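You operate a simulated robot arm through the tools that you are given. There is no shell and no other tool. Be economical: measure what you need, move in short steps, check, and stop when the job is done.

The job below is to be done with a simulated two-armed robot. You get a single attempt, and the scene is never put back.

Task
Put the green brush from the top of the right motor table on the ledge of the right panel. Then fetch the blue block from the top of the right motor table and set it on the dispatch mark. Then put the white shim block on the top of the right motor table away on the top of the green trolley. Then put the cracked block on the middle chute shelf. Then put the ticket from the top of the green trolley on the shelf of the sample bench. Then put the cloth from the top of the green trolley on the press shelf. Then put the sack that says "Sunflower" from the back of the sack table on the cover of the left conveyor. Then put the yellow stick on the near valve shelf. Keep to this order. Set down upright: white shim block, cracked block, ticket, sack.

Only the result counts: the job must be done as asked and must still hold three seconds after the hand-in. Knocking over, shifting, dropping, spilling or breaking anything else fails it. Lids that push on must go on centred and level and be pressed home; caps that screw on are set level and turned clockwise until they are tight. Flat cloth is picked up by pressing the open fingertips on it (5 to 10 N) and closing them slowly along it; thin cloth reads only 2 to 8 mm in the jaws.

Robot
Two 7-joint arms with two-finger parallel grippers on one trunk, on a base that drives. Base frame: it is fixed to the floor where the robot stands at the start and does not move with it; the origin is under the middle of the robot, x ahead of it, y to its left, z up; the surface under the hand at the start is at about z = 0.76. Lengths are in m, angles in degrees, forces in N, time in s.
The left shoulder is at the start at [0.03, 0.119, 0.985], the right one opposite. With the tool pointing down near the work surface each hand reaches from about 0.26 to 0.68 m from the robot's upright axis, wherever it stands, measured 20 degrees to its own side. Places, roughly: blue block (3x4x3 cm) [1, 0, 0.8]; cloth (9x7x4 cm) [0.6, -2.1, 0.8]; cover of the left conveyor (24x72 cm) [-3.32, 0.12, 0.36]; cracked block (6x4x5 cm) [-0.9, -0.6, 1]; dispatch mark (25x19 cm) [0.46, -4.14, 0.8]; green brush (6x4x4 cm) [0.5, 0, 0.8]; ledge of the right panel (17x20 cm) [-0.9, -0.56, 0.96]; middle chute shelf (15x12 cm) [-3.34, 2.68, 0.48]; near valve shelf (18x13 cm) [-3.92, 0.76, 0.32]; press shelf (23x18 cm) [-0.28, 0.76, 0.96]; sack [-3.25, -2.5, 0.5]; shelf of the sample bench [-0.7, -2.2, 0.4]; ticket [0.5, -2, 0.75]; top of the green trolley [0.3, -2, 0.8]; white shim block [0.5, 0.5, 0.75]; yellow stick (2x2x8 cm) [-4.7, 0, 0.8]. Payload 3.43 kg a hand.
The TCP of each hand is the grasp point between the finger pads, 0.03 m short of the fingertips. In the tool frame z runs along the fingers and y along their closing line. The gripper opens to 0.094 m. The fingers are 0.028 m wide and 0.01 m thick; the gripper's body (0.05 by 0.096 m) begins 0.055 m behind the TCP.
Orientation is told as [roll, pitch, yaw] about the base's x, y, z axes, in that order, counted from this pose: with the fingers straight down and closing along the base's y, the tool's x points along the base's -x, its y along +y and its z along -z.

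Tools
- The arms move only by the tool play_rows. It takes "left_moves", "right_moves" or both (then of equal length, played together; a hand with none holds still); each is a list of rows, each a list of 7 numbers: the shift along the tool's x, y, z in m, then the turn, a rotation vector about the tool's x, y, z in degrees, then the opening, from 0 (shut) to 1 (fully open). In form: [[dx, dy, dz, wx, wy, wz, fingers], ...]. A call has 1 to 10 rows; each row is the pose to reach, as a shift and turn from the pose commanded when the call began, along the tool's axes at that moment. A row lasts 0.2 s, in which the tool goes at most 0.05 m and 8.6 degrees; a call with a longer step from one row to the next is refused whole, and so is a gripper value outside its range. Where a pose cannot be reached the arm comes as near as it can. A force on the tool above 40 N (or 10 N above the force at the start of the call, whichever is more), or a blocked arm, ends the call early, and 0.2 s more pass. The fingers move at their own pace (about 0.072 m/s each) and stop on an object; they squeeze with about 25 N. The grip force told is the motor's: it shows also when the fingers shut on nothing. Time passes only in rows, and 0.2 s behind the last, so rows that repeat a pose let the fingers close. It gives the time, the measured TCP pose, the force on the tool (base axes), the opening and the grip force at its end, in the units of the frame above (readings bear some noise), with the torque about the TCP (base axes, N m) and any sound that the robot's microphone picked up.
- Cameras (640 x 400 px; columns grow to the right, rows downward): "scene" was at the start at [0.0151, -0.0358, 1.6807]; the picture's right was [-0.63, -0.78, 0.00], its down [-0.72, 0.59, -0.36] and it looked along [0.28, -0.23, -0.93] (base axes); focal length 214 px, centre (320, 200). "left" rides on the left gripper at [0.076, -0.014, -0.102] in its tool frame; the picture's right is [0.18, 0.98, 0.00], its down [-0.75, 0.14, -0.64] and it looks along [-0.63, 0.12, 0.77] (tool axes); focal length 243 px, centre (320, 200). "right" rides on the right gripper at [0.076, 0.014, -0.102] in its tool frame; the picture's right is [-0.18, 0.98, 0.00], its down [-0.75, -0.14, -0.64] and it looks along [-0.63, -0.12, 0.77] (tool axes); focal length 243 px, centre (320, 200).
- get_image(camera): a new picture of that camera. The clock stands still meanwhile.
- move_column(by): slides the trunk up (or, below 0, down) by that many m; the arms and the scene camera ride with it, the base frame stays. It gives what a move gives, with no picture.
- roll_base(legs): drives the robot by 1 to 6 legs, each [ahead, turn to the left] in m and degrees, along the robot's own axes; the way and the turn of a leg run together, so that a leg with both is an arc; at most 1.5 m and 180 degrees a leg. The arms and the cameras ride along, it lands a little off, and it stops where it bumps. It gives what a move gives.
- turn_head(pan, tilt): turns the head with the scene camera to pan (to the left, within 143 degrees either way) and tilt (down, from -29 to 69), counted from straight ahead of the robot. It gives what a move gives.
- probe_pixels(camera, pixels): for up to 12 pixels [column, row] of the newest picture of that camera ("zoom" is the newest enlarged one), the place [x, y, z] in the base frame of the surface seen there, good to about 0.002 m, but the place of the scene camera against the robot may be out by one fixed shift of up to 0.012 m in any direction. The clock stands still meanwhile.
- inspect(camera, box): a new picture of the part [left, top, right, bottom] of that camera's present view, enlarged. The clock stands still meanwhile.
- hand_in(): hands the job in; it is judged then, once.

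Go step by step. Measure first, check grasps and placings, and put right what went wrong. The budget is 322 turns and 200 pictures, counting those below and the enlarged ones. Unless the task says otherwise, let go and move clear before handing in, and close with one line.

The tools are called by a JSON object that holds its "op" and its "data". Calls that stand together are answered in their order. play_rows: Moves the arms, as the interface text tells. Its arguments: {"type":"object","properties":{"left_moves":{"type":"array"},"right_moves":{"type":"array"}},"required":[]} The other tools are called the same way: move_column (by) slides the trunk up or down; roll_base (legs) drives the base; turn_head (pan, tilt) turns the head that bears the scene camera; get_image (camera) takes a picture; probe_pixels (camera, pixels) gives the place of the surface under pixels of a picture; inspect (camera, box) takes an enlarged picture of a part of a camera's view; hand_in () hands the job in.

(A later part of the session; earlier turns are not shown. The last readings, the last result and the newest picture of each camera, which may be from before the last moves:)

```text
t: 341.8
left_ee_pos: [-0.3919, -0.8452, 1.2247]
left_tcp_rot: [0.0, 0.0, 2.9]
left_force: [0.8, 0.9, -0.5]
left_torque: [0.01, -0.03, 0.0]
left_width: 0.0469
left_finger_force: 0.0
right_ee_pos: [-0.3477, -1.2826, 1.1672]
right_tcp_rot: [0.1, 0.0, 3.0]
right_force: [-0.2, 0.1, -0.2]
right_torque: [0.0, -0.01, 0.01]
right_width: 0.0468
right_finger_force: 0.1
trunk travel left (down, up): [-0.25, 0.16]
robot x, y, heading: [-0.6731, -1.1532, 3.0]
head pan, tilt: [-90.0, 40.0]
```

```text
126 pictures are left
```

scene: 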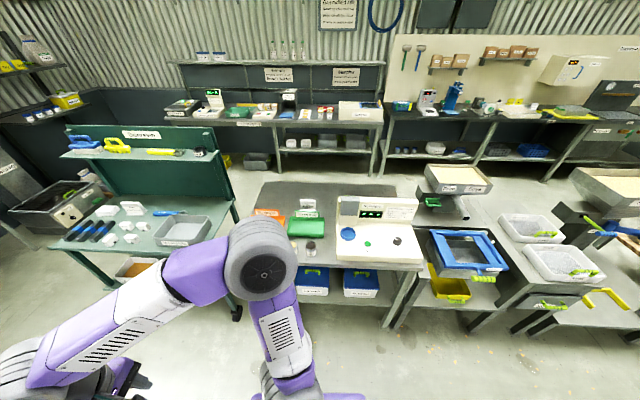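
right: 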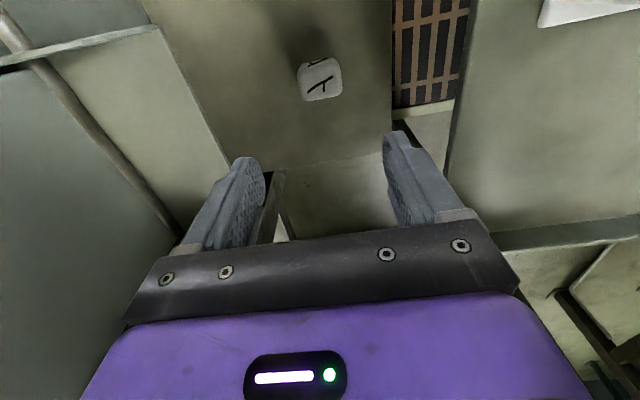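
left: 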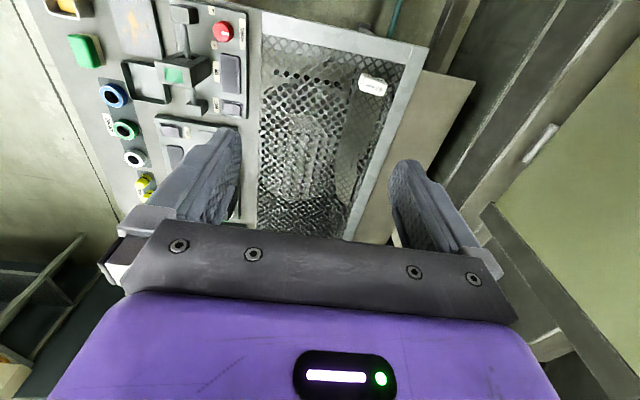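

{"op": "inspect", "data": {"camera": "scene", "box": [220, 170, 440, 330]}}

{"op": "probe_pixels", "data": {"camera": "zoom", "pixels": [[265, 285], [400, 280], [495, 335], [560, 290], [340, 260], [590, 260], [130, 70], [455, 340], [350, 355], [300, 250]]}}

```text
2.50 times, centred on (330, 250) of scene
```

zoom: 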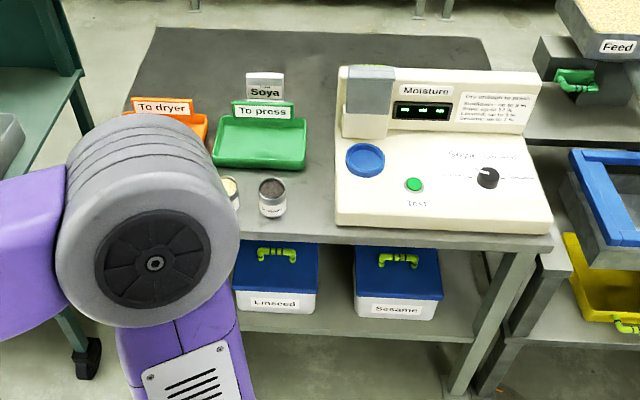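

```text
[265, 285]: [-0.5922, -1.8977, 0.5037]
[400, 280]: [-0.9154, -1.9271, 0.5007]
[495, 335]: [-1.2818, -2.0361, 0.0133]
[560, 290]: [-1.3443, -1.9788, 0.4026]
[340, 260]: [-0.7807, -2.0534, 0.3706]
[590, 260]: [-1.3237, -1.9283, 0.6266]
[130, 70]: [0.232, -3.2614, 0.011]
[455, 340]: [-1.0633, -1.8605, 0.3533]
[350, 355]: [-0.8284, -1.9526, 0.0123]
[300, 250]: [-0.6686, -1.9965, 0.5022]
```

The sample bench's lower shelf (z≈0.36) has Linseed and Sesame boxes; I need to see its left part. I drive on and look back.

{"op": "roll_base", "data": {"legs": [[0.65, -3]]}}

{"op": "turn_head", "data": {"pan": -118, "tilt": 45}}

{"op": "get_image", "data": {"camera": "scene"}}

```text
t: 345.3
left_ee_pos: [0.2564, -0.8464, 1.2244]
left_tcp_rot: [0.0, 0.0, -0.5]
left_force: [-0.9, -0.5, -0.2]
left_torque: [0.0, 0.0, 0.02]
left_width: 0.0472
left_finger_force: 0.0
right_ee_pos: [0.2763, -1.287, 1.1668]
right_tcp_rot: [0.1, -0.1, -0.3]
right_force: [1.0, 0.4, 0.6]
right_torque: [0.0, -0.01, 0.0]
right_width: 0.0471
right_finger_force: 0.0
trunk travel left (down, up): [-0.25, 0.16]
robot x, y, heading: [-0.0437, -1.1415, -0.5]
head pan, tilt: [-90.0, 40.0]
```

```text
t: 346.2
left_ee_pos: [0.2589, -0.8463, 1.225]
left_tcp_rot: [0.0, -0.1, -0.5]
left_force: [0.1, -0.2, 0.1]
left_torque: [0.01, 0.02, -0.02]
left_width: 0.0469
left_finger_force: 0.1
right_ee_pos: [0.2769, -1.2864, 1.167]
right_tcp_rot: [0.2, -0.1, -0.5]
right_force: [0.7, -0.8, 0.2]
right_torque: [0.01, 0.0, 0.02]
right_width: 0.047
right_finger_force: 0.1
trunk travel left (down, up): [-0.25, 0.16]
robot x, y, heading: [-0.041, -1.1364, -0.4]
head pan, tilt: [-118.0, 45.0]
```

```text
124 pictures are left
```

scene: 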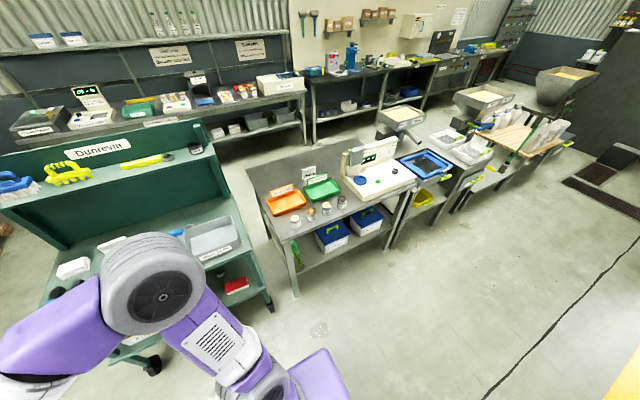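

{"op": "inspect", "data": {"camera": "scene", "box": [240, 180, 420, 300]}}

{"op": "probe_pixels", "data": {"camera": "zoom", "pixels": [[215, 280], [205, 250], [200, 230], [250, 250], [240, 285], [290, 240], [330, 205], [230, 200], [390, 215], [260, 225], [195, 180], [400, 240]]}}

```text
3.33 times, centred on (330, 240) of scene
```

zoom: 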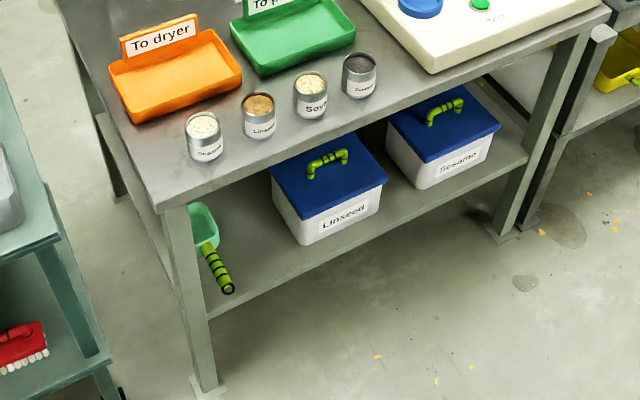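

```text
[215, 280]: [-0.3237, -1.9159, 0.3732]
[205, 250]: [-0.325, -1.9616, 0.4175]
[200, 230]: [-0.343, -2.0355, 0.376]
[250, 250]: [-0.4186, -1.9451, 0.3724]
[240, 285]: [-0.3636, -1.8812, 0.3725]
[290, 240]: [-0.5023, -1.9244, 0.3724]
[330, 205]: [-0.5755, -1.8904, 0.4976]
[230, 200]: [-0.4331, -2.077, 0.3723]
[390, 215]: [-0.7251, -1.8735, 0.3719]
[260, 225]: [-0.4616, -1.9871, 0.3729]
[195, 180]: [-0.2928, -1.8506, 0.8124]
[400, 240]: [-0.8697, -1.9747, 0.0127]
```

A free place for the ticket: x≈-0.43, y≈-1.93 on that shelf, between the green scoop and the Linseed box. Now I drive to the trolley's right end, facing -x, for the ticket.

{"op": "roll_base", "data": {"legs": [[1.3, 0], [0, -89.6], [1.0, 0], [0, -90]]}}

{"op": "turn_head", "data": {"pan": 0, "tilt": 45}}

{"op": "get_image", "data": {"camera": "scene"}}

```text
t: 365.1
left_ee_pos: [0.9528, -2.4635, 1.2246]
left_tcp_rot: [0.2, 0.0, -177.8]
left_force: [0.2, 0.0, -0.2]
left_torque: [0.03, 0.02, 0.03]
left_width: 0.0471
left_finger_force: 0.0
right_ee_pos: [0.9136, -2.0255, 1.1654]
right_tcp_rot: [0.1, -0.1, -177.7]
right_force: [-0.5, -0.2, 0.1]
right_torque: [0.01, -0.04, 0.0]
right_width: 0.0469
right_finger_force: 0.1
trunk travel left (down, up): [-0.25, 0.16]
robot x, y, heading: [1.2404, -2.1613, -178.0]
head pan, tilt: [-118.0, 45.0]
```

```text
t: 367.1
left_ee_pos: [0.9541, -2.4652, 1.2256]
left_tcp_rot: [0.1, 0.0, -177.9]
left_force: [-0.1, -0.3, -0.9]
left_torque: [0.01, 0.01, 0.0]
left_width: 0.0471
left_finger_force: 0.0
right_ee_pos: [0.9134, -2.0263, 1.166]
right_tcp_rot: [0.1, -0.1, -177.7]
right_force: [-0.4, -0.7, 0.1]
right_torque: [-0.02, 0.04, -0.02]
right_width: 0.0471
right_finger_force: 0.1
trunk travel left (down, up): [-0.25, 0.16]
robot x, y, heading: [1.2391, -2.1557, -177.7]
head pan, tilt: [0.0, 45.0]
```

```text
122 pictures are left
```

scene: 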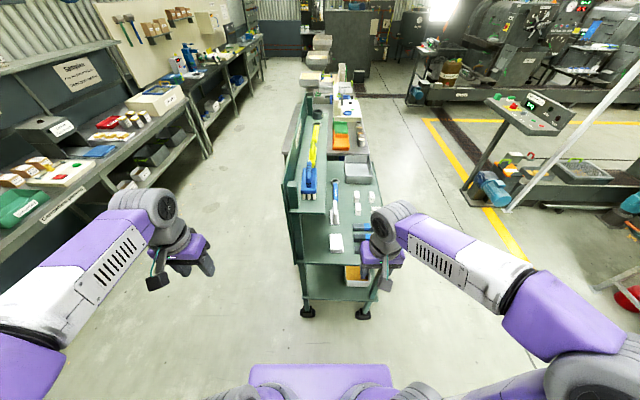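

{"op": "inspect", "data": {"camera": "scene", "box": [280, 130, 400, 290]}}

{"op": "get_image", "data": {"camera": "right"}}

```text
2.50 times, centred on (340, 210) of scene
```

zoom: 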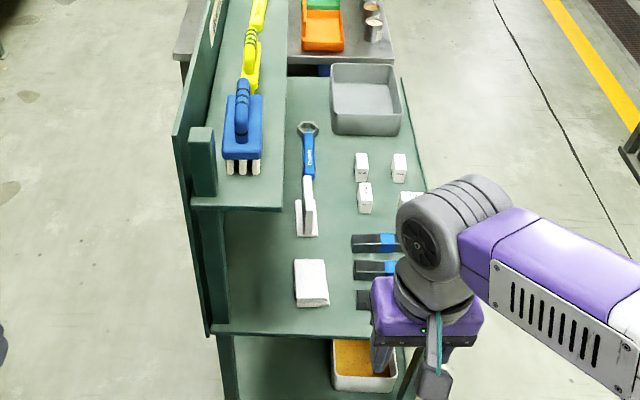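

```text
120 pictures are left
```

right: 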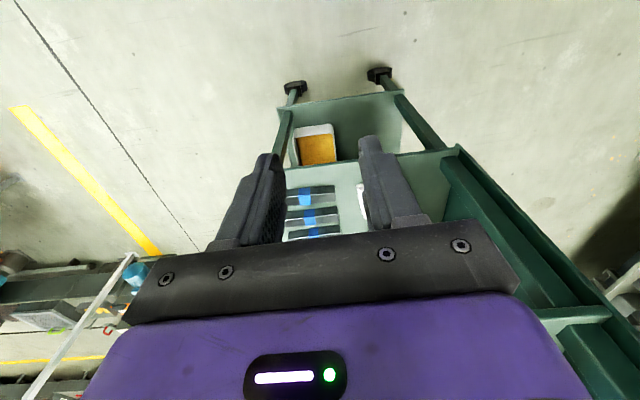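

I roll 0.2 m closer and take a closer look at the ticket's shape.

{"op": "roll_base", "data": {"legs": [[0.2, -2]]}}

{"op": "turn_head", "data": {"pan": 0, "tilt": 58}}

{"op": "inspect", "data": {"camera": "scene", "box": [290, 150, 390, 270]}}

```text
t: 368.6
left_ee_pos: [0.7454, -2.4576, 1.2245]
left_tcp_rot: [0.0, 0.0, -180.0]
left_force: [-0.4, 0.1, -0.3]
left_torque: [-0.02, -0.03, 0.03]
left_width: 0.047
left_finger_force: 0.1
right_ee_pos: [0.723, -2.0187, 1.1663]
right_tcp_rot: [0.1, -0.1, -180.0]
right_force: [-0.8, -0.3, -0.2]
right_torque: [-0.01, 0.02, 0.0]
right_width: 0.047
right_finger_force: 0.0
trunk travel left (down, up): [-0.25, 0.16]
robot x, y, heading: [1.044, -2.1598, -179.9]
head pan, tilt: [0.0, 45.0]
```

```text
t: 369.4
left_ee_pos: [0.7467, -2.4577, 1.2255]
left_tcp_rot: [0.0, -0.1, -180.0]
left_force: [0.6, 0.5, 0.7]
left_torque: [0.0, 0.01, -0.01]
left_width: 0.0469
left_finger_force: 0.1
right_ee_pos: [0.7247, -2.0175, 1.1665]
right_tcp_rot: [0.2, -0.1, -180.0]
right_force: [-0.1, 0.1, -1.1]
right_torque: [0.03, 0.02, -0.02]
right_width: 0.0471
right_finger_force: 0.1
trunk travel left (down, up): [-0.25, 0.16]
robot x, y, heading: [1.0425, -2.1581, -180.0]
head pan, tilt: [0.0, 58.0]
```

```text
3.33 times, centred on (340, 210) of scene
```

zoom: 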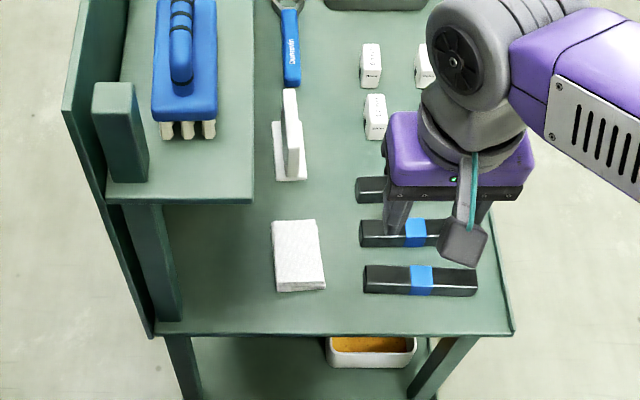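

{"op": "probe_pixels", "data": {"camera": "zoom", "pixels": [[293, 145], [288, 95], [278, 178], [304, 178], [275, 125], [294, 165], [298, 255], [275, 225], [318, 222], [325, 285], [277, 290], [290, 120]]}}

```text
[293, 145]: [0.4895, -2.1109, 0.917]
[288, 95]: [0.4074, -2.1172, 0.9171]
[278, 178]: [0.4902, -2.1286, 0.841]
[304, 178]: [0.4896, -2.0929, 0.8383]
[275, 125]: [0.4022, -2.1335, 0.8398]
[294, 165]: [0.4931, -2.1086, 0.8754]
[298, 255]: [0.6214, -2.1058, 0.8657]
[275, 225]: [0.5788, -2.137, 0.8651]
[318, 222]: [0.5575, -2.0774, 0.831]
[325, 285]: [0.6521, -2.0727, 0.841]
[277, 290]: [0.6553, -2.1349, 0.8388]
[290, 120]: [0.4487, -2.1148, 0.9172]
```

The ticket is an upright card (x 0.405–0.495, y≈-2.113, top z≈0.905) on a thin foot. I will grip the card front-to-back with the tool tilted 40°, so it can later go under the bench edge; first move to a pre-pose.

{"op": "play_rows", "data": {"right_moves": [[-0.02, 0.016, 0.01, 0, -6.7, 0, 0.45], [-0.04, 0.032, 0.02, 0, -13.4, 0, 0.45], [-0.06, 0.048, 0.03, 0, -20, 0, 0.45], [-0.08, 0.064, 0.045, 0, -26.7, 0, 0.45], [-0.1, 0.08, 0.06, 0, -33.4, 0, 0.45], [-0.125, 0.0955, 0.067, 0, -40, 0, 0.45]]}}

{"op": "get_image", "data": {"camera": "right"}}

{"op": "get_image", "data": {"camera": "scene"}}

```text
t: 370.8
left_ee_pos: [0.7463, -2.4566, 1.2264]
left_tcp_rot: [0.1, -0.1, -179.9]
left_force: [0.7, -0.3, 0.2]
left_torque: [-0.01, -0.05, 0.01]
left_width: 0.0471
left_finger_force: 0.0
right_ee_pos: [0.5989, -2.1155, 1.1001]
right_tcp_rot: [0.1, -40.0, -180.0]
right_force: [-0.2, 2.4, -0.8]
right_torque: [-0.02, 0.04, 0.06]
right_width: 0.0422
right_finger_force: 0.0
trunk travel left (down, up): [-0.25, 0.16]
robot x, y, heading: [1.0448, -2.1607, -179.7]
head pan, tilt: [0.0, 58.0]
```

```text
118 pictures are left
```

right: 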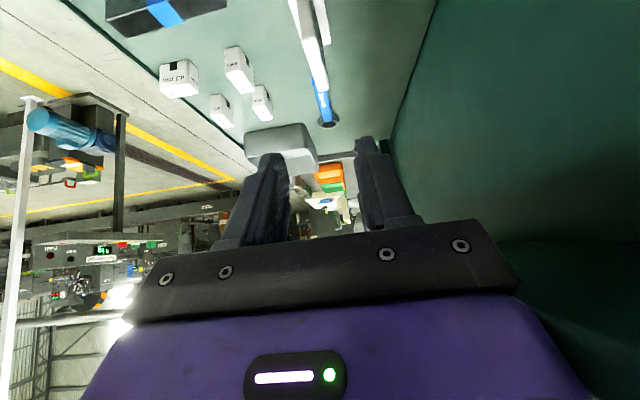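

```text
117 pictures are left
```

scene: 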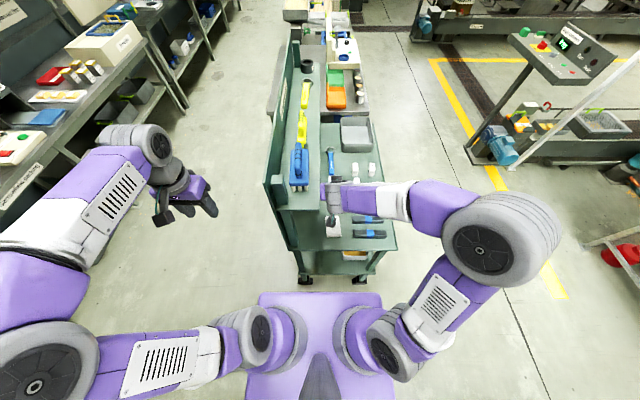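

A side force of 2.4 N might be noise or the wrist near the trolley's upper shelf; I look closely.

{"op": "inspect", "data": {"camera": "scene", "box": [270, 130, 410, 260]}}

{"op": "probe_pixels", "data": {"camera": "zoom", "pixels": [[205, 300], [210, 250], [240, 300], [260, 290], [300, 270], [235, 250], [222, 200]]}}

{"op": "probe_pixels", "data": {"camera": "right", "pixels": [[305, 20], [318, 60], [322, 20], [300, 5]]}}

```text
3.08 times, centred on (340, 195) of scene
```

zoom: 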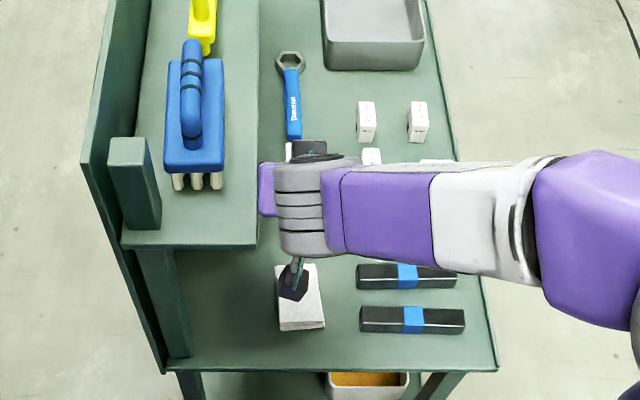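

```text
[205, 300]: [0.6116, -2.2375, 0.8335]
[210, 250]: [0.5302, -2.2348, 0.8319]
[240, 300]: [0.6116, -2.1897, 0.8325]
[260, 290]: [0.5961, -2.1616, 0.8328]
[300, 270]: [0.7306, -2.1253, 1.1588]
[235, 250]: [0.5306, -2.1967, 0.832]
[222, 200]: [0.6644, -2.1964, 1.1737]
```

```text
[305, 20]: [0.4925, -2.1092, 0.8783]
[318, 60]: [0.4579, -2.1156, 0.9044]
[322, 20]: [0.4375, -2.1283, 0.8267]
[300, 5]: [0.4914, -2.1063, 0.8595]
```

The gripper body grazes the upper shelf edge (zoom (258,190)), so I move +y a little, descend below it, and re-centre.

{"op": "play_rows", "data": {"right_moves": [[0, -0.022, 0, 0, 0, 0, 0.45], [0.01, -0.022, 0.04, 0, 0, 0, 0.45], [0.02, -0.022, 0.085, 0, 0, 0, 0.45], [0.026, -0.022, 0.13, 0, 0, 0, 0.45], [0.032, -0.022, 0.172, 0, 0, 0, 0.45], [0.032, -0.003, 0.172, 0, 0, 0, 0.45]]}}

{"op": "get_image", "data": {"camera": "right"}}

{"op": "inspect", "data": {"camera": "scene", "box": [270, 130, 410, 260]}}

```text
t: 372.2
left_ee_pos: [0.7474, -2.4572, 1.2249]
left_tcp_rot: [0.0, 0.0, -179.9]
left_force: [0.2, -0.4, 0.0]
left_torque: [0.04, 0.01, 0.03]
left_width: 0.0472
left_finger_force: 0.2
right_ee_pos: [0.5142, -2.1094, 0.9442]
right_tcp_rot: [0.0, -40.1, -179.9]
right_force: [0.5, 0.8, 0.5]
right_torque: [-0.01, -0.01, -0.02]
right_width: 0.0423
right_finger_force: 0.0
trunk travel left (down, up): [-0.25, 0.16]
robot x, y, heading: [1.044, -2.1622, -179.7]
head pan, tilt: [0.0, 58.0]
```

```text
115 pictures are left
```

right: 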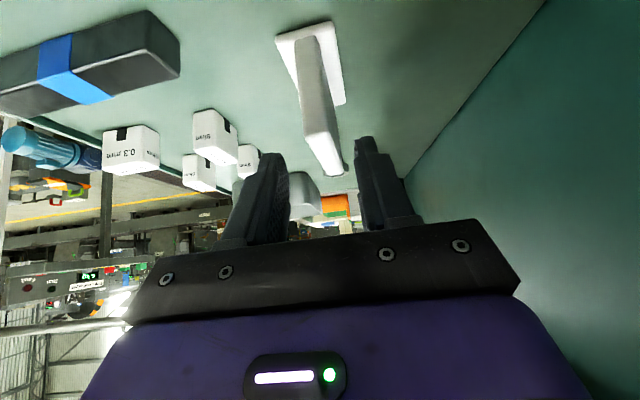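

```text
3.08 times, centred on (340, 195) of scene
```

zoom: 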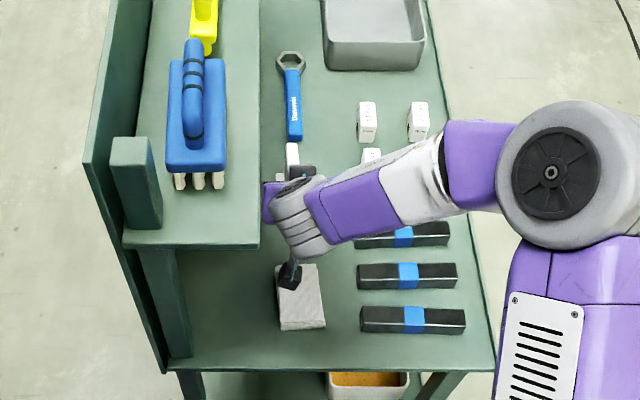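

{"op": "probe_pixels", "data": {"camera": "right", "pixels": [[310, 60], [318, 120], [325, 150], [332, 110], [336, 95], [300, 60]]}}

```text
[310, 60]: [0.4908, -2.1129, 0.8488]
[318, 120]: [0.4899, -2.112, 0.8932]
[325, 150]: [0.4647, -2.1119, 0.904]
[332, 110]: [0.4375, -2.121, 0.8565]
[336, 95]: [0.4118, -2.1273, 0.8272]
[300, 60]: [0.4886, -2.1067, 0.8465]
```

I advance 0.08 m along the tool and close on the card.

{"op": "play_rows", "data": {"right_moves": [[0, 0.003, 0.03, 0, 0, 0, 0.45], [0, 0.003, 0.06, 0, 0, 0, 0.45], [0, 0.003, 0.08, 0, 0, 0, 0.45], [0, 0.003, 0.08, 0, 0, 0, 0], [0, 0.003, 0.08, 0, 0, 0, 0], [0, 0.003, 0.08, 0, 0, 0, 0], [0, 0.003, 0.08, 0, 0, 0, 0]]}}

{"op": "get_image", "data": {"camera": "right"}}

```text
t: 373.8
left_ee_pos: [0.7455, -2.4578, 1.2256]
left_tcp_rot: [-0.1, 0.0, -180.0]
left_force: [0.0, 0.3, -0.1]
left_torque: [0.0, 0.0, -0.03]
left_width: 0.0472
left_finger_force: 0.1
right_ee_pos: [0.4605, -2.1133, 0.8833]
right_tcp_rot: [0.0, -40.1, -180.1]
right_force: [-0.4, 0.0, 0.0]
right_torque: [0.0, -0.03, -0.01]
right_width: 0.0215
right_finger_force: 25.3
trunk travel left (down, up): [-0.25, 0.16]
robot x, y, heading: [1.0435, -2.1604, -179.7]
head pan, tilt: [0.0, 58.0]
```

```text
113 pictures are left
```

right: 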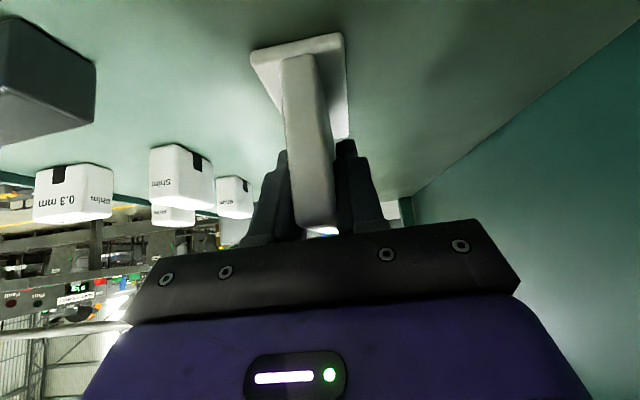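

Gripped at 21.5 mm. I lift slowly, shift clear of the shelf, and draw back.

{"op": "play_rows", "data": {"right_moves": [[-0.0064, 0.003, -0.0077, 0, 0, 0, 0], [-0.0129, 0.003, -0.0153, 0, 0, 0, 0], [-0.0257, 0.003, -0.0306, 0, 0, 0, 0], [-0.0386, 0.003, -0.046, 0, 0, 0, 0], [-0.0514, -0.01, -0.0613, 0, 0, 0, 0], [-0.0514, -0.035, -0.0613, 0, 0, 0, 0], [-0.0514, -0.065, -0.0613, 0, 0, 0, 0]]}}

{"op": "get_image", "data": {"camera": "right"}}

```text
t: 375.4
left_ee_pos: [0.7461, -2.4573, 1.2264]
left_tcp_rot: [0.1, 0.0, -180.0]
left_force: [-0.2, -0.9, 0.0]
left_torque: [-0.01, 0.03, -0.02]
left_width: 0.047
left_finger_force: 0.2
right_ee_pos: [0.4621, -2.0505, 0.9652]
right_tcp_rot: [0.2, -40.1, -180.0]
right_force: [0.5, 0.5, -0.3]
right_torque: [0.02, -0.02, 0.03]
right_width: 0.0214
right_finger_force: 25.2
trunk travel left (down, up): [-0.25, 0.16]
robot x, y, heading: [1.0451, -2.1622, -179.6]
head pan, tilt: [0.0, 58.0]
```

```text
112 pictures are left
```

right: 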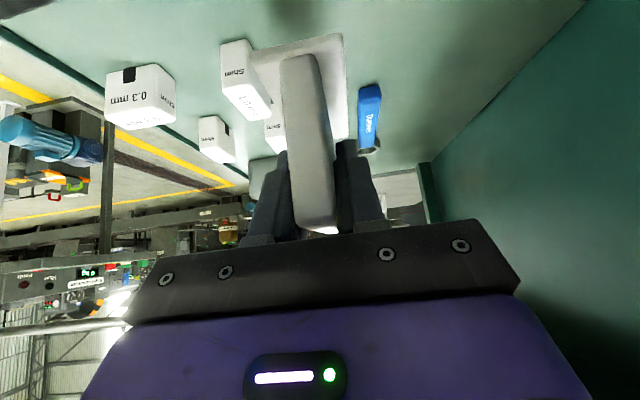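

{"op": "play_rows", "data": {"right_moves": [[0.011, -0.003, -0.039, 0, 0, 0, 0], [0.022, -0.006, -0.078, 0, 0, 0, 0], [0.033, -0.01, -0.116, 0, 0, 0, 0], [0.044, -0.014, -0.155, 0, 0, 0, 0], [0.055, -0.017, -0.194, 0, 0, 0, 0], [0.066, -0.02, -0.232, 0, 0, 0, 0]]}}

{"op": "roll_base", "data": {"legs": [[-0.3, 0], [0, -90], [1.05, 0]]}}

```text
t: 376.8
left_ee_pos: [0.7472, -2.4583, 1.2255]
left_tcp_rot: [0.0, -0.1, -180.0]
left_force: [0.1, -0.7, -0.3]
left_torque: [-0.05, 0.01, -0.01]
left_width: 0.047
left_finger_force: 0.1
right_ee_pos: [0.6635, -2.0322, 1.1008]
right_tcp_rot: [0.1, -40.1, -179.9]
right_force: [0.1, 0.0, -1.1]
right_torque: [0.0, 0.04, -0.01]
right_width: 0.0214
right_finger_force: 24.9
trunk travel left (down, up): [-0.25, 0.16]
robot x, y, heading: [1.049, -2.1629, -179.7]
head pan, tilt: [0.0, 58.0]
```

```text
t: 387.5
left_ee_pos: [1.0105, -0.842, 1.2251]
left_tcp_rot: [0.1, 0.1, 91.8]
left_force: [0.9, 0.1, -0.5]
left_torque: [-0.03, -0.03, 0.0]
left_width: 0.0471
left_finger_force: 0.1
right_ee_pos: [1.4334, -0.7459, 1.0996]
right_tcp_rot: [0.2, -40.1, 91.7]
right_force: [-0.4, -0.3, -0.1]
right_torque: [-0.04, 0.03, 0.01]
right_width: 0.0217
right_finger_force: 24.2
trunk travel left (down, up): [-0.25, 0.16]
robot x, y, heading: [1.3126, -1.1272, 91.9]
head pan, tilt: [0.0, 58.0]
```

{"op": "roll_base", "data": {"legs": [[0, 88.1], [1.5, 0], [0.1, 0], [0, 90]]}}

{"op": "turn_head", "data": {"pan": 0, "tilt": 50}}

{"op": "get_image", "data": {"camera": "scene"}}

```text
t: 403.3
left_ee_pos: [-0.0233, -1.4026, 1.2249]
left_tcp_rot: [0.0, 0.1, -93.9]
left_force: [0.3, 0.1, 0.5]
left_torque: [-0.01, -0.03, -0.04]
left_width: 0.0471
left_finger_force: 0.0
right_ee_pos: [-0.4545, -1.4569, 1.1009]
right_tcp_rot: [0.2, -40.1, -93.9]
right_force: [0.6, -0.2, 0.1]
right_torque: [0.01, 0.02, -0.03]
right_width: 0.0213
right_finger_force: 25.3
trunk travel left (down, up): [-0.25, 0.16]
robot x, y, heading: [-0.2972, -1.0821, -93.8]
head pan, tilt: [0.0, 58.0]
```

```text
t: 403.9
left_ee_pos: [-0.0226, -1.4021, 1.2251]
left_tcp_rot: [0.0, -0.1, -93.9]
left_force: [0.6, -0.6, 0.0]
left_torque: [-0.05, 0.03, -0.02]
left_width: 0.0471
left_finger_force: 0.0
right_ee_pos: [-0.4541, -1.4571, 1.1014]
right_tcp_rot: [0.1, -40.2, -93.9]
right_force: [0.2, -1.5, 0.0]
right_torque: [0.04, 0.01, -0.03]
right_width: 0.0216
right_finger_force: 24.7
trunk travel left (down, up): [-0.25, 0.16]
robot x, y, heading: [-0.3002, -1.0872, -93.9]
head pan, tilt: [0.0, 50.0]
```

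```text
111 pictures are left
```

scene: 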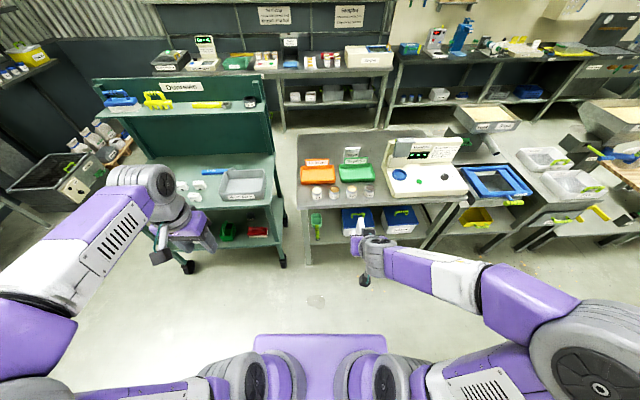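

I straighten, come a bit closer and lower the trunk.

{"op": "roll_base", "data": {"legs": [[0, 3.9], [0.16, 0]]}}

{"op": "move_column", "data": {"by": -0.25}}

```text
t: 405.8
left_ee_pos: [-0.002, -1.5407, 1.225]
left_tcp_rot: [0.0, -0.1, -90.0]
left_force: [-0.1, 0.7, 1.2]
left_torque: [0.0, 0.0, -0.02]
left_width: 0.0473
left_finger_force: 0.1
right_ee_pos: [-0.4288, -1.6234, 1.1008]
right_tcp_rot: [0.1, -40.0, -90.0]
right_force: [-0.1, 0.2, -0.3]
right_torque: [0.0, 0.02, -0.03]
right_width: 0.0213
right_finger_force: 25.1
trunk travel left (down, up): [-0.25, 0.16]
robot x, y, heading: [-0.2969, -1.2434, -90.0]
head pan, tilt: [0.0, 50.0]
```

```text
t: 408.4
left_ee_pos: [-0.0035, -1.5395, 0.9748]
left_tcp_rot: [0.0, 0.0, -89.9]
left_force: [-0.1, 0.2, -0.1]
left_torque: [-0.02, -0.02, 0.01]
left_width: 0.0469
left_finger_force: 0.1
right_ee_pos: [-0.4289, -1.624, 0.8515]
right_tcp_rot: [0.1, -40.2, -90.0]
right_force: [-0.4, 0.9, 0.6]
right_torque: [0.0, -0.02, 0.0]
right_width: 0.0213
right_finger_force: 24.9
trunk travel left (down, up): [0.0, 0.41]
robot x, y, heading: [-0.2988, -1.2412, -89.9]
head pan, tilt: [0.0, 50.0]
```

{"op": "play_rows", "data": {"right_moves": [[0.021, 0, 0.041, 0, 0, 0, 0], [0.042, 0, 0.082, 0, 0, 0, 0], [0.064, 0, 0.123, 0, 0, 0, 0], [0.085, 0, 0.164, 0, 0, 0, 0], [0.106, 0, 0.204, 0, 0, 0, 0], [0.128, 0, 0.245, 0, 0, 0, 0], [0.149, 0, 0.286, 0, 0, 0, 0], [0.17, 0, 0.327, 0, 0, 0, 0]]}}

{"op": "get_image", "data": {"camera": "right"}}

{"op": "get_image", "data": {"camera": "scene"}}

```text
t: 410.2
left_ee_pos: [-0.0024, -1.5406, 0.9763]
left_tcp_rot: [0.0, 0.0, -90.1]
left_force: [-0.4, 0.2, 0.0]
left_torque: [-0.01, -0.01, 0.0]
left_width: 0.0469
left_finger_force: 0.0
right_ee_pos: [-0.4308, -1.7002, 0.5017]
right_tcp_rot: [0.0, -40.2, -90.1]
right_force: [-0.3, 0.6, 0.0]
right_torque: [-0.01, 0.0, -0.01]
right_width: 0.0213
right_finger_force: 25.4
right hand out of reach, approached as far as the arm can: row 8
trunk travel left (down, up): [0.0, 0.41]
robot x, y, heading: [-0.2976, -1.2392, -89.9]
head pan, tilt: [0.0, 50.0]
```

```text
110 pictures are left
```

right: 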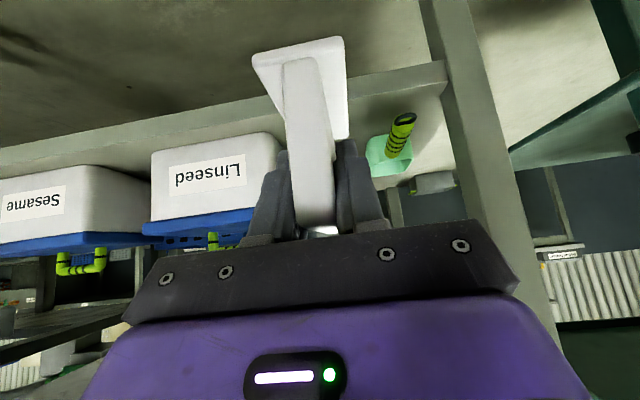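

```text
109 pictures are left
```

scene: 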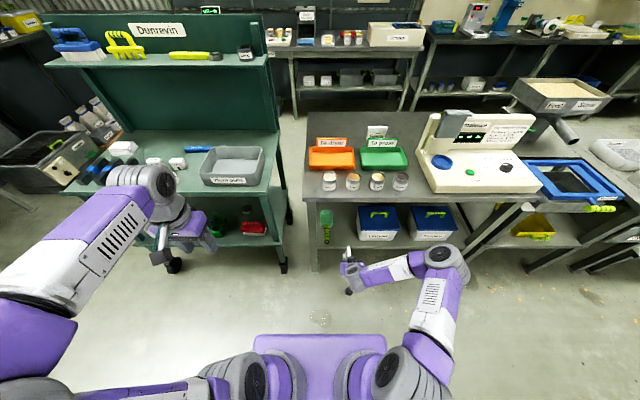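

The arm cannot go lower this close in; further out it should. I probe the shelf edge, scoop and box from the hand camera.

{"op": "probe_pixels", "data": {"camera": "right", "pixels": [[400, 80], [400, 95], [240, 120], [272, 150], [270, 190], [405, 120], [385, 150], [430, 150], [200, 180], [150, 170]]}}

```text
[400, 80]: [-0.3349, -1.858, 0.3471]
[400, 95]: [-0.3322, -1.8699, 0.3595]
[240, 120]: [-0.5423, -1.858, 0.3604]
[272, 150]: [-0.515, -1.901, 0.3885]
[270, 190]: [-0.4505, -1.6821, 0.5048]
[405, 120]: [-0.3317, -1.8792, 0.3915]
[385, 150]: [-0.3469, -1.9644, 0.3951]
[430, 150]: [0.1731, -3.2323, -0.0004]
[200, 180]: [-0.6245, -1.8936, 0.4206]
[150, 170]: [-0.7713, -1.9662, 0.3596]
```

Shelf z=0.360, front edge y=-1.858; free x from about -0.375 to -0.50. I roll 0.08 m ahead, then reach in at height and check.

{"op": "roll_base", "data": {"legs": [[0.08, 0]]}}

```text
t: 411.2
left_ee_pos: [-0.0026, -1.6179, 0.9749]
left_tcp_rot: [-0.1, 0.0, -89.9]
left_force: [-0.4, -0.5, 0.8]
left_torque: [0.03, 0.02, 0.01]
left_width: 0.0471
left_finger_force: 0.1
right_ee_pos: [-0.4295, -1.781, 0.503]
right_tcp_rot: [0.0, -39.9, -90.0]
right_force: [-0.6, -0.9, -0.2]
right_torque: [0.0, 0.01, 0.0]
right_width: 0.0214
right_finger_force: 25.1
trunk travel left (down, up): [0.0, 0.41]
robot x, y, heading: [-0.3002, -1.3213, -89.8]
head pan, tilt: [0.0, 50.0]
```

{"op": "play_rows", "data": {"right_moves": [[-0.026, -0.002, 0.0215, 0, 0, 0, 0], [-0.051, -0.004, 0.043, 0, 0, 0, 0], [-0.077, -0.006, 0.065, 0, 0, 0, 0], [-0.103, -0.006, 0.086, 0, 0, 0, 0]]}}

{"op": "get_image", "data": {"camera": "right"}}

{"op": "get_image", "data": {"camera": "scene"}}

```text
t: 412.2
left_ee_pos: [-0.0014, -1.6185, 0.9753]
left_tcp_rot: [0.1, 0.0, -90.1]
left_force: [0.3, 1.3, -0.5]
left_torque: [0.03, 0.01, 0.0]
left_width: 0.047
left_finger_force: 0.1
right_ee_pos: [-0.4347, -1.9151, 0.5018]
right_tcp_rot: [-0.1, -40.1, -89.9]
right_force: [0.0, 0.0, -1.2]
right_torque: [-0.02, -0.04, 0.01]
right_width: 0.0214
right_finger_force: 24.8
trunk travel left (down, up): [0.0, 0.41]
robot x, y, heading: [-0.2935, -1.3194, -89.9]
head pan, tilt: [0.0, 50.0]
```

```text
108 pictures are left
```

right: 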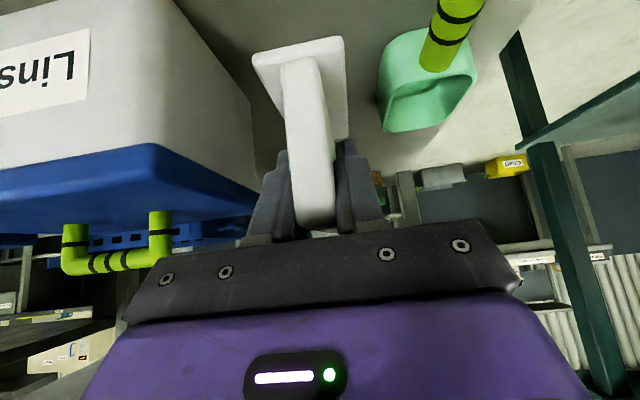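

```text
107 pictures are left
```

scene: 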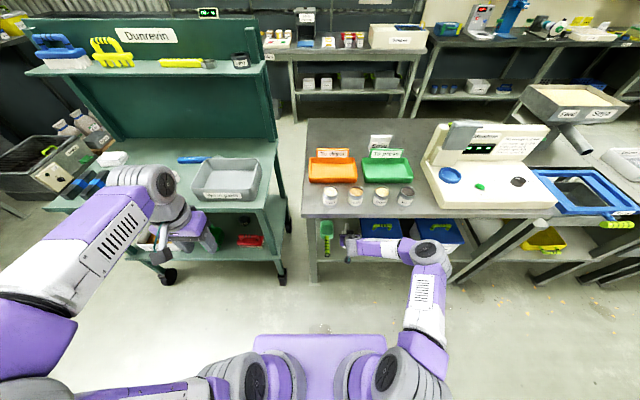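

{"op": "probe_pixels", "data": {"camera": "right", "pixels": [[240, 180], [250, 195], [235, 185], [382, 105], [385, 125], [240, 90], [300, 20]]}}

```text
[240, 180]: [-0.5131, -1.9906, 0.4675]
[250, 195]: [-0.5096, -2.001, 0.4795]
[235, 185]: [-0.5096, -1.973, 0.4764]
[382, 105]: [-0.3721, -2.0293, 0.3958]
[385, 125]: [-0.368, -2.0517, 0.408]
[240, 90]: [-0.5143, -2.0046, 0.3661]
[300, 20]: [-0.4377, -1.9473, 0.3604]
```

Clearances are good. I descend gradually.

{"op": "play_rows", "data": {"right_moves": [[0.0129, 0, 0.0153, 0, 0, 0, 0], [0.0257, 0, 0.0306, 0, 0, 0, 0], [0.0386, 0, 0.046, 0, 0, 0, 0], [0.045, 0, 0.0536, 0, 0, 0, 0], [0.0482, 0, 0.0574, 0, 0, 0, 0], [0.0495, 0, 0.059, 0, 0, 0, 0]]}}

```text
t: 413.6
left_ee_pos: [-0.0012, -1.6177, 0.9755]
left_tcp_rot: [0.0, 0.0, -90.1]
left_force: [0.8, 0.7, -0.1]
left_torque: [0.03, -0.01, -0.01]
left_width: 0.047
left_finger_force: 0.0
right_ee_pos: [-0.4339, -1.9164, 0.426]
right_tcp_rot: [0.0, -40.1, -89.9]
right_force: [-0.4, 0.5, -0.5]
right_torque: [0.01, 0.01, 0.01]
right_width: 0.0212
right_finger_force: 25.4
trunk travel left (down, up): [0.0, 0.41]
robot x, y, heading: [-0.2958, -1.32, -89.5]
head pan, tilt: [0.0, 50.0]
```

{"op": "play_rows", "data": {"right_moves": [[0.0013, 0, 0.0015, 0, 0, 0, 0], [0.0022, 0, 0.0027, 0, 0, 0, 0]]}}

{"op": "get_image", "data": {"camera": "right"}}

```text
t: 414.2
left_ee_pos: [-0.0023, -1.6175, 0.9752]
left_tcp_rot: [0.1, 0.0, -89.9]
left_force: [-0.2, 1.0, 0.8]
left_torque: [0.0, -0.01, 0.05]
left_width: 0.0472
left_finger_force: 0.0
right_ee_pos: [-0.4351, -1.9162, 0.4246]
right_tcp_rot: [0.1, -40.1, -90.0]
right_force: [0.2, 0.9, 2.7]
right_torque: [-0.08, 0.03, 0.0]
right_width: 0.0217
right_finger_force: 25.3
trunk travel left (down, up): [0.0, 0.41]
robot x, y, heading: [-0.2999, -1.319, -89.7]
head pan, tilt: [0.0, 50.0]
```

```text
106 pictures are left
```

right: 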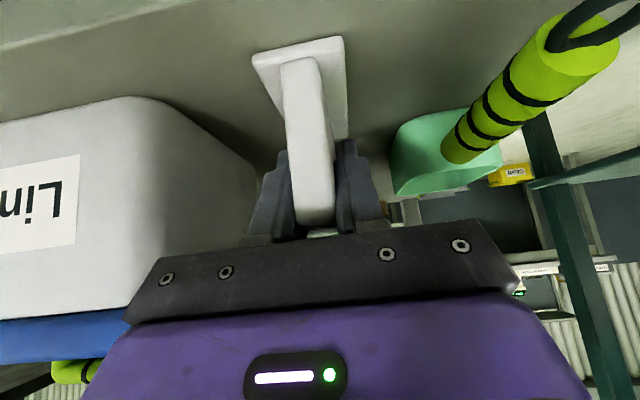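

Contact is felt (2.7 N). I release and back out along the tool axis.

{"op": "play_rows", "data": {"right_moves": [[0, 0, 0, 0, 0, 0, 0.3], [0, 0, 0, 0, 0, 0, 0.42], [0, 0, -0.01, 0, 0, 0, 0.42], [0, 0, -0.04, 0, 0, 0, 0.42], [0, 0, -0.08, 0, 0, 0, 0.42], [0.02, 0, -0.12, 0, 0, 0, 0.42], [0.05, 0, -0.155, 0, 0, 0, 0.42], [0.08, 0, -0.18, 0, 0, 0, 0.42]]}}

{"op": "get_image", "data": {"camera": "right"}}

```text
t: 416.0
left_ee_pos: [-0.0029, -1.6183, 0.9748]
left_tcp_rot: [0.0, -0.1, -90.0]
left_force: [-0.3, -0.2, 0.0]
left_torque: [0.02, 0.0, -0.02]
left_width: 0.0469
left_finger_force: 0.0
right_ee_pos: [-0.4334, -1.7748, 0.5108]
right_tcp_rot: [0.0, -40.1, -90.0]
right_force: [-0.1, 0.2, -0.3]
right_torque: [-0.04, 0.04, 0.02]
right_width: 0.0395
right_finger_force: 0.0
right hand out of reach, approached as far as the arm can: row 8
trunk travel left (down, up): [0.0, 0.41]
robot x, y, heading: [-0.2988, -1.3233, -89.8]
head pan, tilt: [0.0, 50.0]
```

```text
105 pictures are left
```

right: 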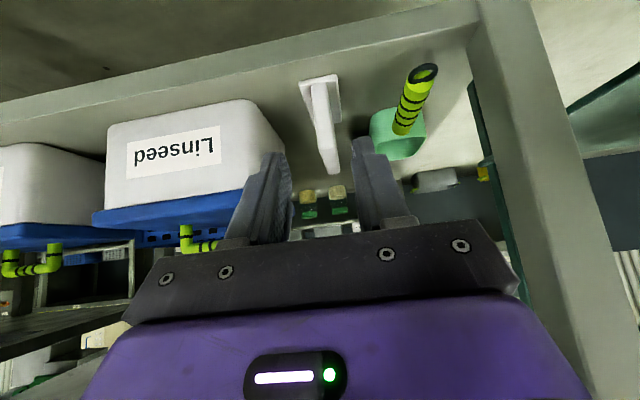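

The ticket stands on the shelf at (322,120). I back away, raise the trunk and bring the tool upright again.

{"op": "roll_base", "data": {"legs": [[-0.25, 0]]}}

{"op": "move_column", "data": {"by": 0.25}}

{"op": "play_rows", "data": {"right_moves": [[-0.02, 0, -0.025, 0, 6.7, 0, 0.5], [-0.045, 0, -0.055, 0, 13.4, 0, 0.5], [-0.07, 0, -0.09, 0, 20, 0, 0.5], [-0.1, 0, -0.125, 0, 26.7, 0, 0.5], [-0.13, 0, -0.16, 0, 33.4, 0, 0.5], [-0.155, 0, -0.19, 0, 40, 0, 0.5], [-0.18, 0, -0.22, 0, 40, 0, 0.5], [-0.21, 0, -0.25, 0, 40, 0, 0.5], [-0.235, 0, -0.28, 0, 40, 0, 0.5]]}}

```text
t: 417.8
left_ee_pos: [-0.0033, -1.3752, 0.9758]
left_tcp_rot: [-0.1, 0.0, -90.0]
left_force: [-0.4, -0.2, -0.7]
left_torque: [0.05, 0.0, 0.02]
left_width: 0.0469
left_finger_force: 0.1
right_ee_pos: [-0.434, -1.5328, 0.5108]
right_tcp_rot: [0.0, -40.0, -90.0]
right_force: [-0.2, 0.8, -0.8]
right_torque: [0.02, 0.02, 0.0]
right_width: 0.0395
right_finger_force: 0.0
trunk travel left (down, up): [0.0, 0.41]
robot x, y, heading: [-0.3007, -1.0814, -90.2]
head pan, tilt: [0.0, 50.0]
```

```text
t: 420.4
left_ee_pos: [-0.0039, -1.3761, 1.225]
left_tcp_rot: [-0.1, 0.0, -90.0]
left_force: [0.7, -0.1, 0.1]
left_torque: [0.03, 0.02, 0.01]
left_width: 0.0468
left_finger_force: 0.1
right_ee_pos: [-0.4348, -1.5327, 0.7599]
right_tcp_rot: [0.1, -40.1, -89.9]
right_force: [0.2, 0.0, 0.8]
right_torque: [0.03, -0.02, -0.02]
right_width: 0.0396
right_finger_force: 0.1
trunk travel left (down, up): [-0.25, 0.16]
robot x, y, heading: [-0.2973, -1.0791, -89.8]
head pan, tilt: [0.0, 50.0]
```

```text
t: 422.4
left_ee_pos: [-0.0022, -1.375, 1.226]
left_tcp_rot: [0.1, 0.1, -89.8]
left_force: [-0.7, -0.5, 0.5]
left_torque: [0.01, -0.02, 0.02]
left_width: 0.047
left_finger_force: 0.0
right_ee_pos: [-0.4335, -1.5318, 1.1303]
right_tcp_rot: [0.1, -0.1, -89.7]
right_force: [-1.0, -1.0, -0.2]
right_torque: [-0.01, 0.01, 0.0]
right_width: 0.0469
right_finger_force: 0.1
trunk travel left (down, up): [-0.25, 0.16]
robot x, y, heading: [-0.2949, -1.0751, -89.7]
head pan, tilt: [0.0, 50.0]
```

Next the cloth: I drive to the front right of the trolley.

{"op": "roll_base", "data": {"legs": [[0, 89.7], [1.03, 0], [0, -90], [0.4, 0]]}}

{"op": "get_image", "data": {"camera": "scene"}}

```text
t: 437.7
left_ee_pos: [1.046, -1.8628, 1.2257]
left_tcp_rot: [-0.1, 0.0, -93.6]
left_force: [0.7, 0.3, 1.0]
left_torque: [0.03, -0.02, 0.01]
left_width: 0.047
left_finger_force: 0.0
right_ee_pos: [0.6051, -1.9913, 1.1288]
right_tcp_rot: [-0.1, 0.0, -93.5]
right_force: [-0.5, 0.2, 0.1]
right_torque: [0.04, -0.03, -0.01]
right_width: 0.0469
right_finger_force: 0.1
trunk travel left (down, up): [-0.25, 0.16]
robot x, y, heading: [0.7732, -1.5475, -93.2]
head pan, tilt: [0.0, 50.0]
```

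```text
104 pictures are left
```

scene: 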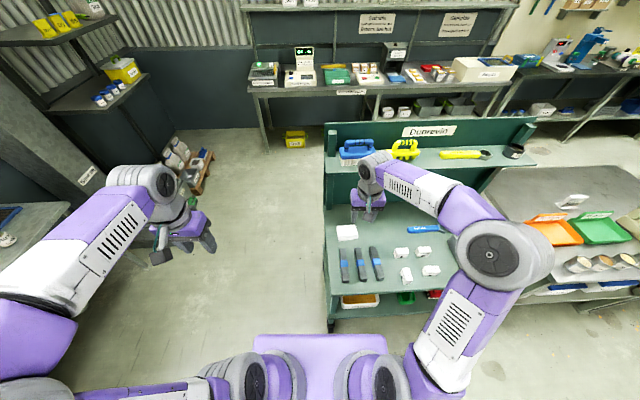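

{"op": "get_image", "data": {"camera": "right"}}

{"op": "inspect", "data": {"camera": "scene", "box": [320, 190, 420, 290]}}

```text
103 pictures are left
```

right: 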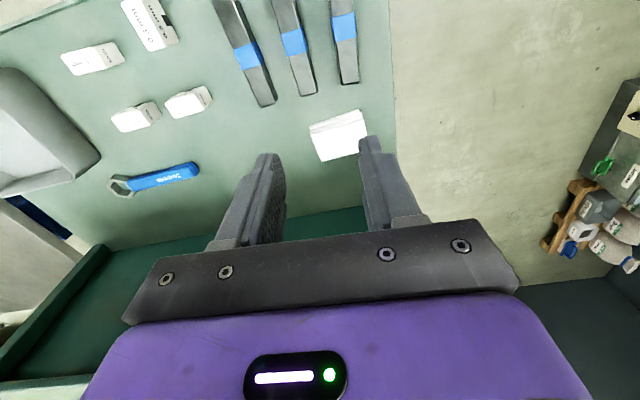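

```text
4.00 times, centred on (370, 240) of scene
```

zoom: 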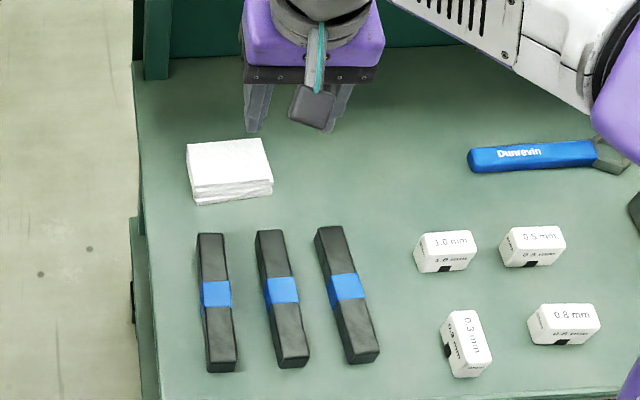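

{"op": "probe_pixels", "data": {"camera": "right", "pixels": [[312, 132], [359, 112], [320, 160], [362, 150], [340, 140], [338, 120], [300, 150], [332, 175]]}}

{"op": "inspect", "data": {"camera": "right", "box": [290, 90, 390, 180]}}

```text
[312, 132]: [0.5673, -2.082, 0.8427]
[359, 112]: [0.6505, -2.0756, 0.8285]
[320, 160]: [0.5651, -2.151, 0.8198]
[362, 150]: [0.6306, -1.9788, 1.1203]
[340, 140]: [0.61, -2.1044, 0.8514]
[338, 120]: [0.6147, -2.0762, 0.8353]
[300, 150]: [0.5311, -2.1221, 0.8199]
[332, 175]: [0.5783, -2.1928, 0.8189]
```

```text
4.44 times, centred on (340, 135) of right
```

zoom: 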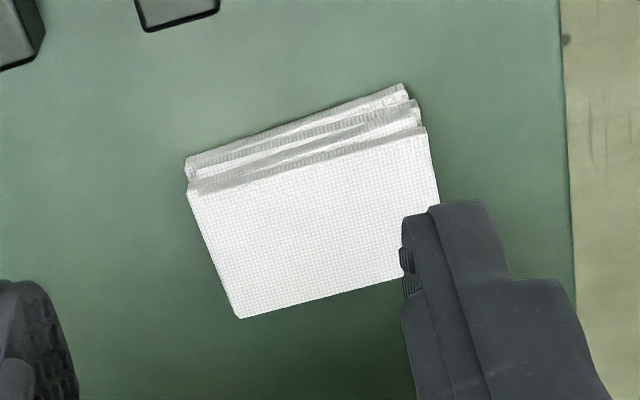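

{"op": "probe_pixels", "data": {"camera": "zoom", "pixels": [[195, 195], [424, 133], [240, 312], [395, 275], [320, 230], [200, 160], [400, 92], [437, 195]]}}

```text
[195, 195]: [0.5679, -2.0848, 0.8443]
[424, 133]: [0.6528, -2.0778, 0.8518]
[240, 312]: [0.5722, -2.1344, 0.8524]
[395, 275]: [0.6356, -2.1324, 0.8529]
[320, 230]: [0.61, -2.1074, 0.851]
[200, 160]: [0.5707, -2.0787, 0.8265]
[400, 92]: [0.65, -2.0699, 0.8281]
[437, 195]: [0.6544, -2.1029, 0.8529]
```

The cloth stack is x 0.570–0.655, y -2.136…-2.070, top 0.852. I turn the wrist 86° so the fingers close along y (66 mm).

{"op": "play_rows", "data": {"right_moves": [[0, 0, 0, 0, 0, 8.5, 1], [0, 0, 0, 0, 0, 17, 1], [0, 0, 0, 0, 0, 25.5, 1], [0, 0, 0, 0, 0, 34, 1], [0, 0, 0, 0, 0, 42.5, 1], [0, 0, 0, 0, 0, 51, 1], [0, 0, 0, 0, 0, 59.5, 1], [0, 0, 0, 0, 0, 68, 1], [0, 0, 0, 0, 0, 76.5, 1], [0, 0, 0, 0, 0, 84, 1]]}}

{"op": "get_image", "data": {"camera": "scene"}}

```text
t: 439.9
left_ee_pos: [1.046, -1.8632, 1.2252]
left_tcp_rot: [0.1, 0.0, -93.6]
left_force: [-0.6, 0.2, 0.2]
left_torque: [0.01, 0.03, -0.02]
left_width: 0.0472
left_finger_force: 0.1
right_ee_pos: [0.6039, -1.9894, 1.1286]
right_tcp_rot: [0.1, 0.0, -177.9]
right_force: [-0.2, 0.3, 0.1]
right_torque: [-0.01, -0.01, 0.0]
right_width: 0.0937
right_finger_force: 0.1
trunk travel left (down, up): [-0.25, 0.16]
robot x, y, heading: [0.7687, -1.548, -93.3]
head pan, tilt: [0.0, 50.0]
```

```text
100 pictures are left
```

scene: 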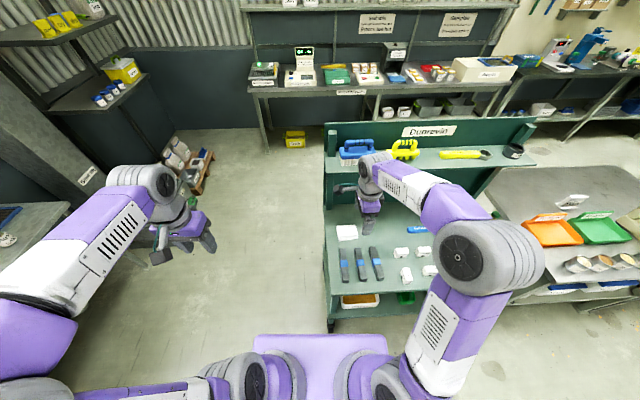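

{"op": "play_rows", "data": {"right_moves": [[0, 0, 0.045, 0, 0, -1, 1], [0, 0, 0.09, 0, 0, -2, 1], [0, 0, 0.135, 0, 0, -2.6, 1], [0, 0, 0.17, 0, 0, -2.6, 1], [0.001, 0.04, 0.17, 0, 0, -2.6, 1], [0.002, 0.08, 0.17, 0, 0, -2.6, 1], [0.004, 0.1137, 0.17, 0, 0, -2.6, 1]]}}

{"op": "get_image", "data": {"camera": "right"}}

{"op": "inspect", "data": {"camera": "scene", "box": [320, 130, 420, 260]}}

```text
t: 441.5
left_ee_pos: [1.0458, -1.8632, 1.2247]
left_tcp_rot: [0.0, 0.0, -93.6]
left_force: [-0.4, -0.4, -0.2]
left_torque: [-0.01, -0.01, -0.01]
left_width: 0.0469
left_finger_force: 0.1
right_ee_pos: [0.61, -2.1058, 0.9588]
right_tcp_rot: [0.0, 0.1, -174.9]
right_force: [-0.2, 0.3, -0.3]
right_torque: [-0.02, 0.0, 0.01]
right_width: 0.094
right_finger_force: 0.1
trunk travel left (down, up): [-0.25, 0.16]
robot x, y, heading: [0.7712, -1.5415, -93.1]
head pan, tilt: [0.0, 50.0]
```

```text
99 pictures are left
```

right: 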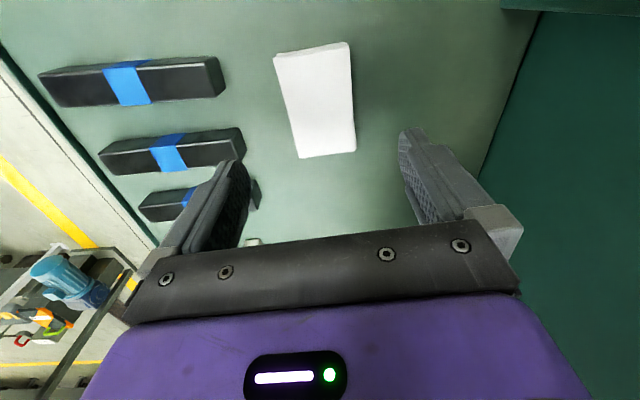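

```text
3.08 times, centred on (370, 195) of scene
```

zoom: 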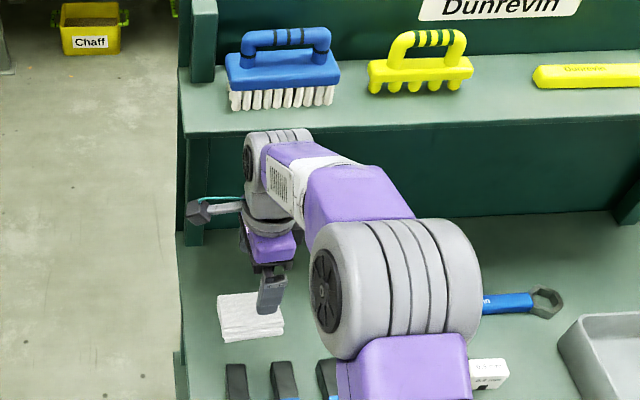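

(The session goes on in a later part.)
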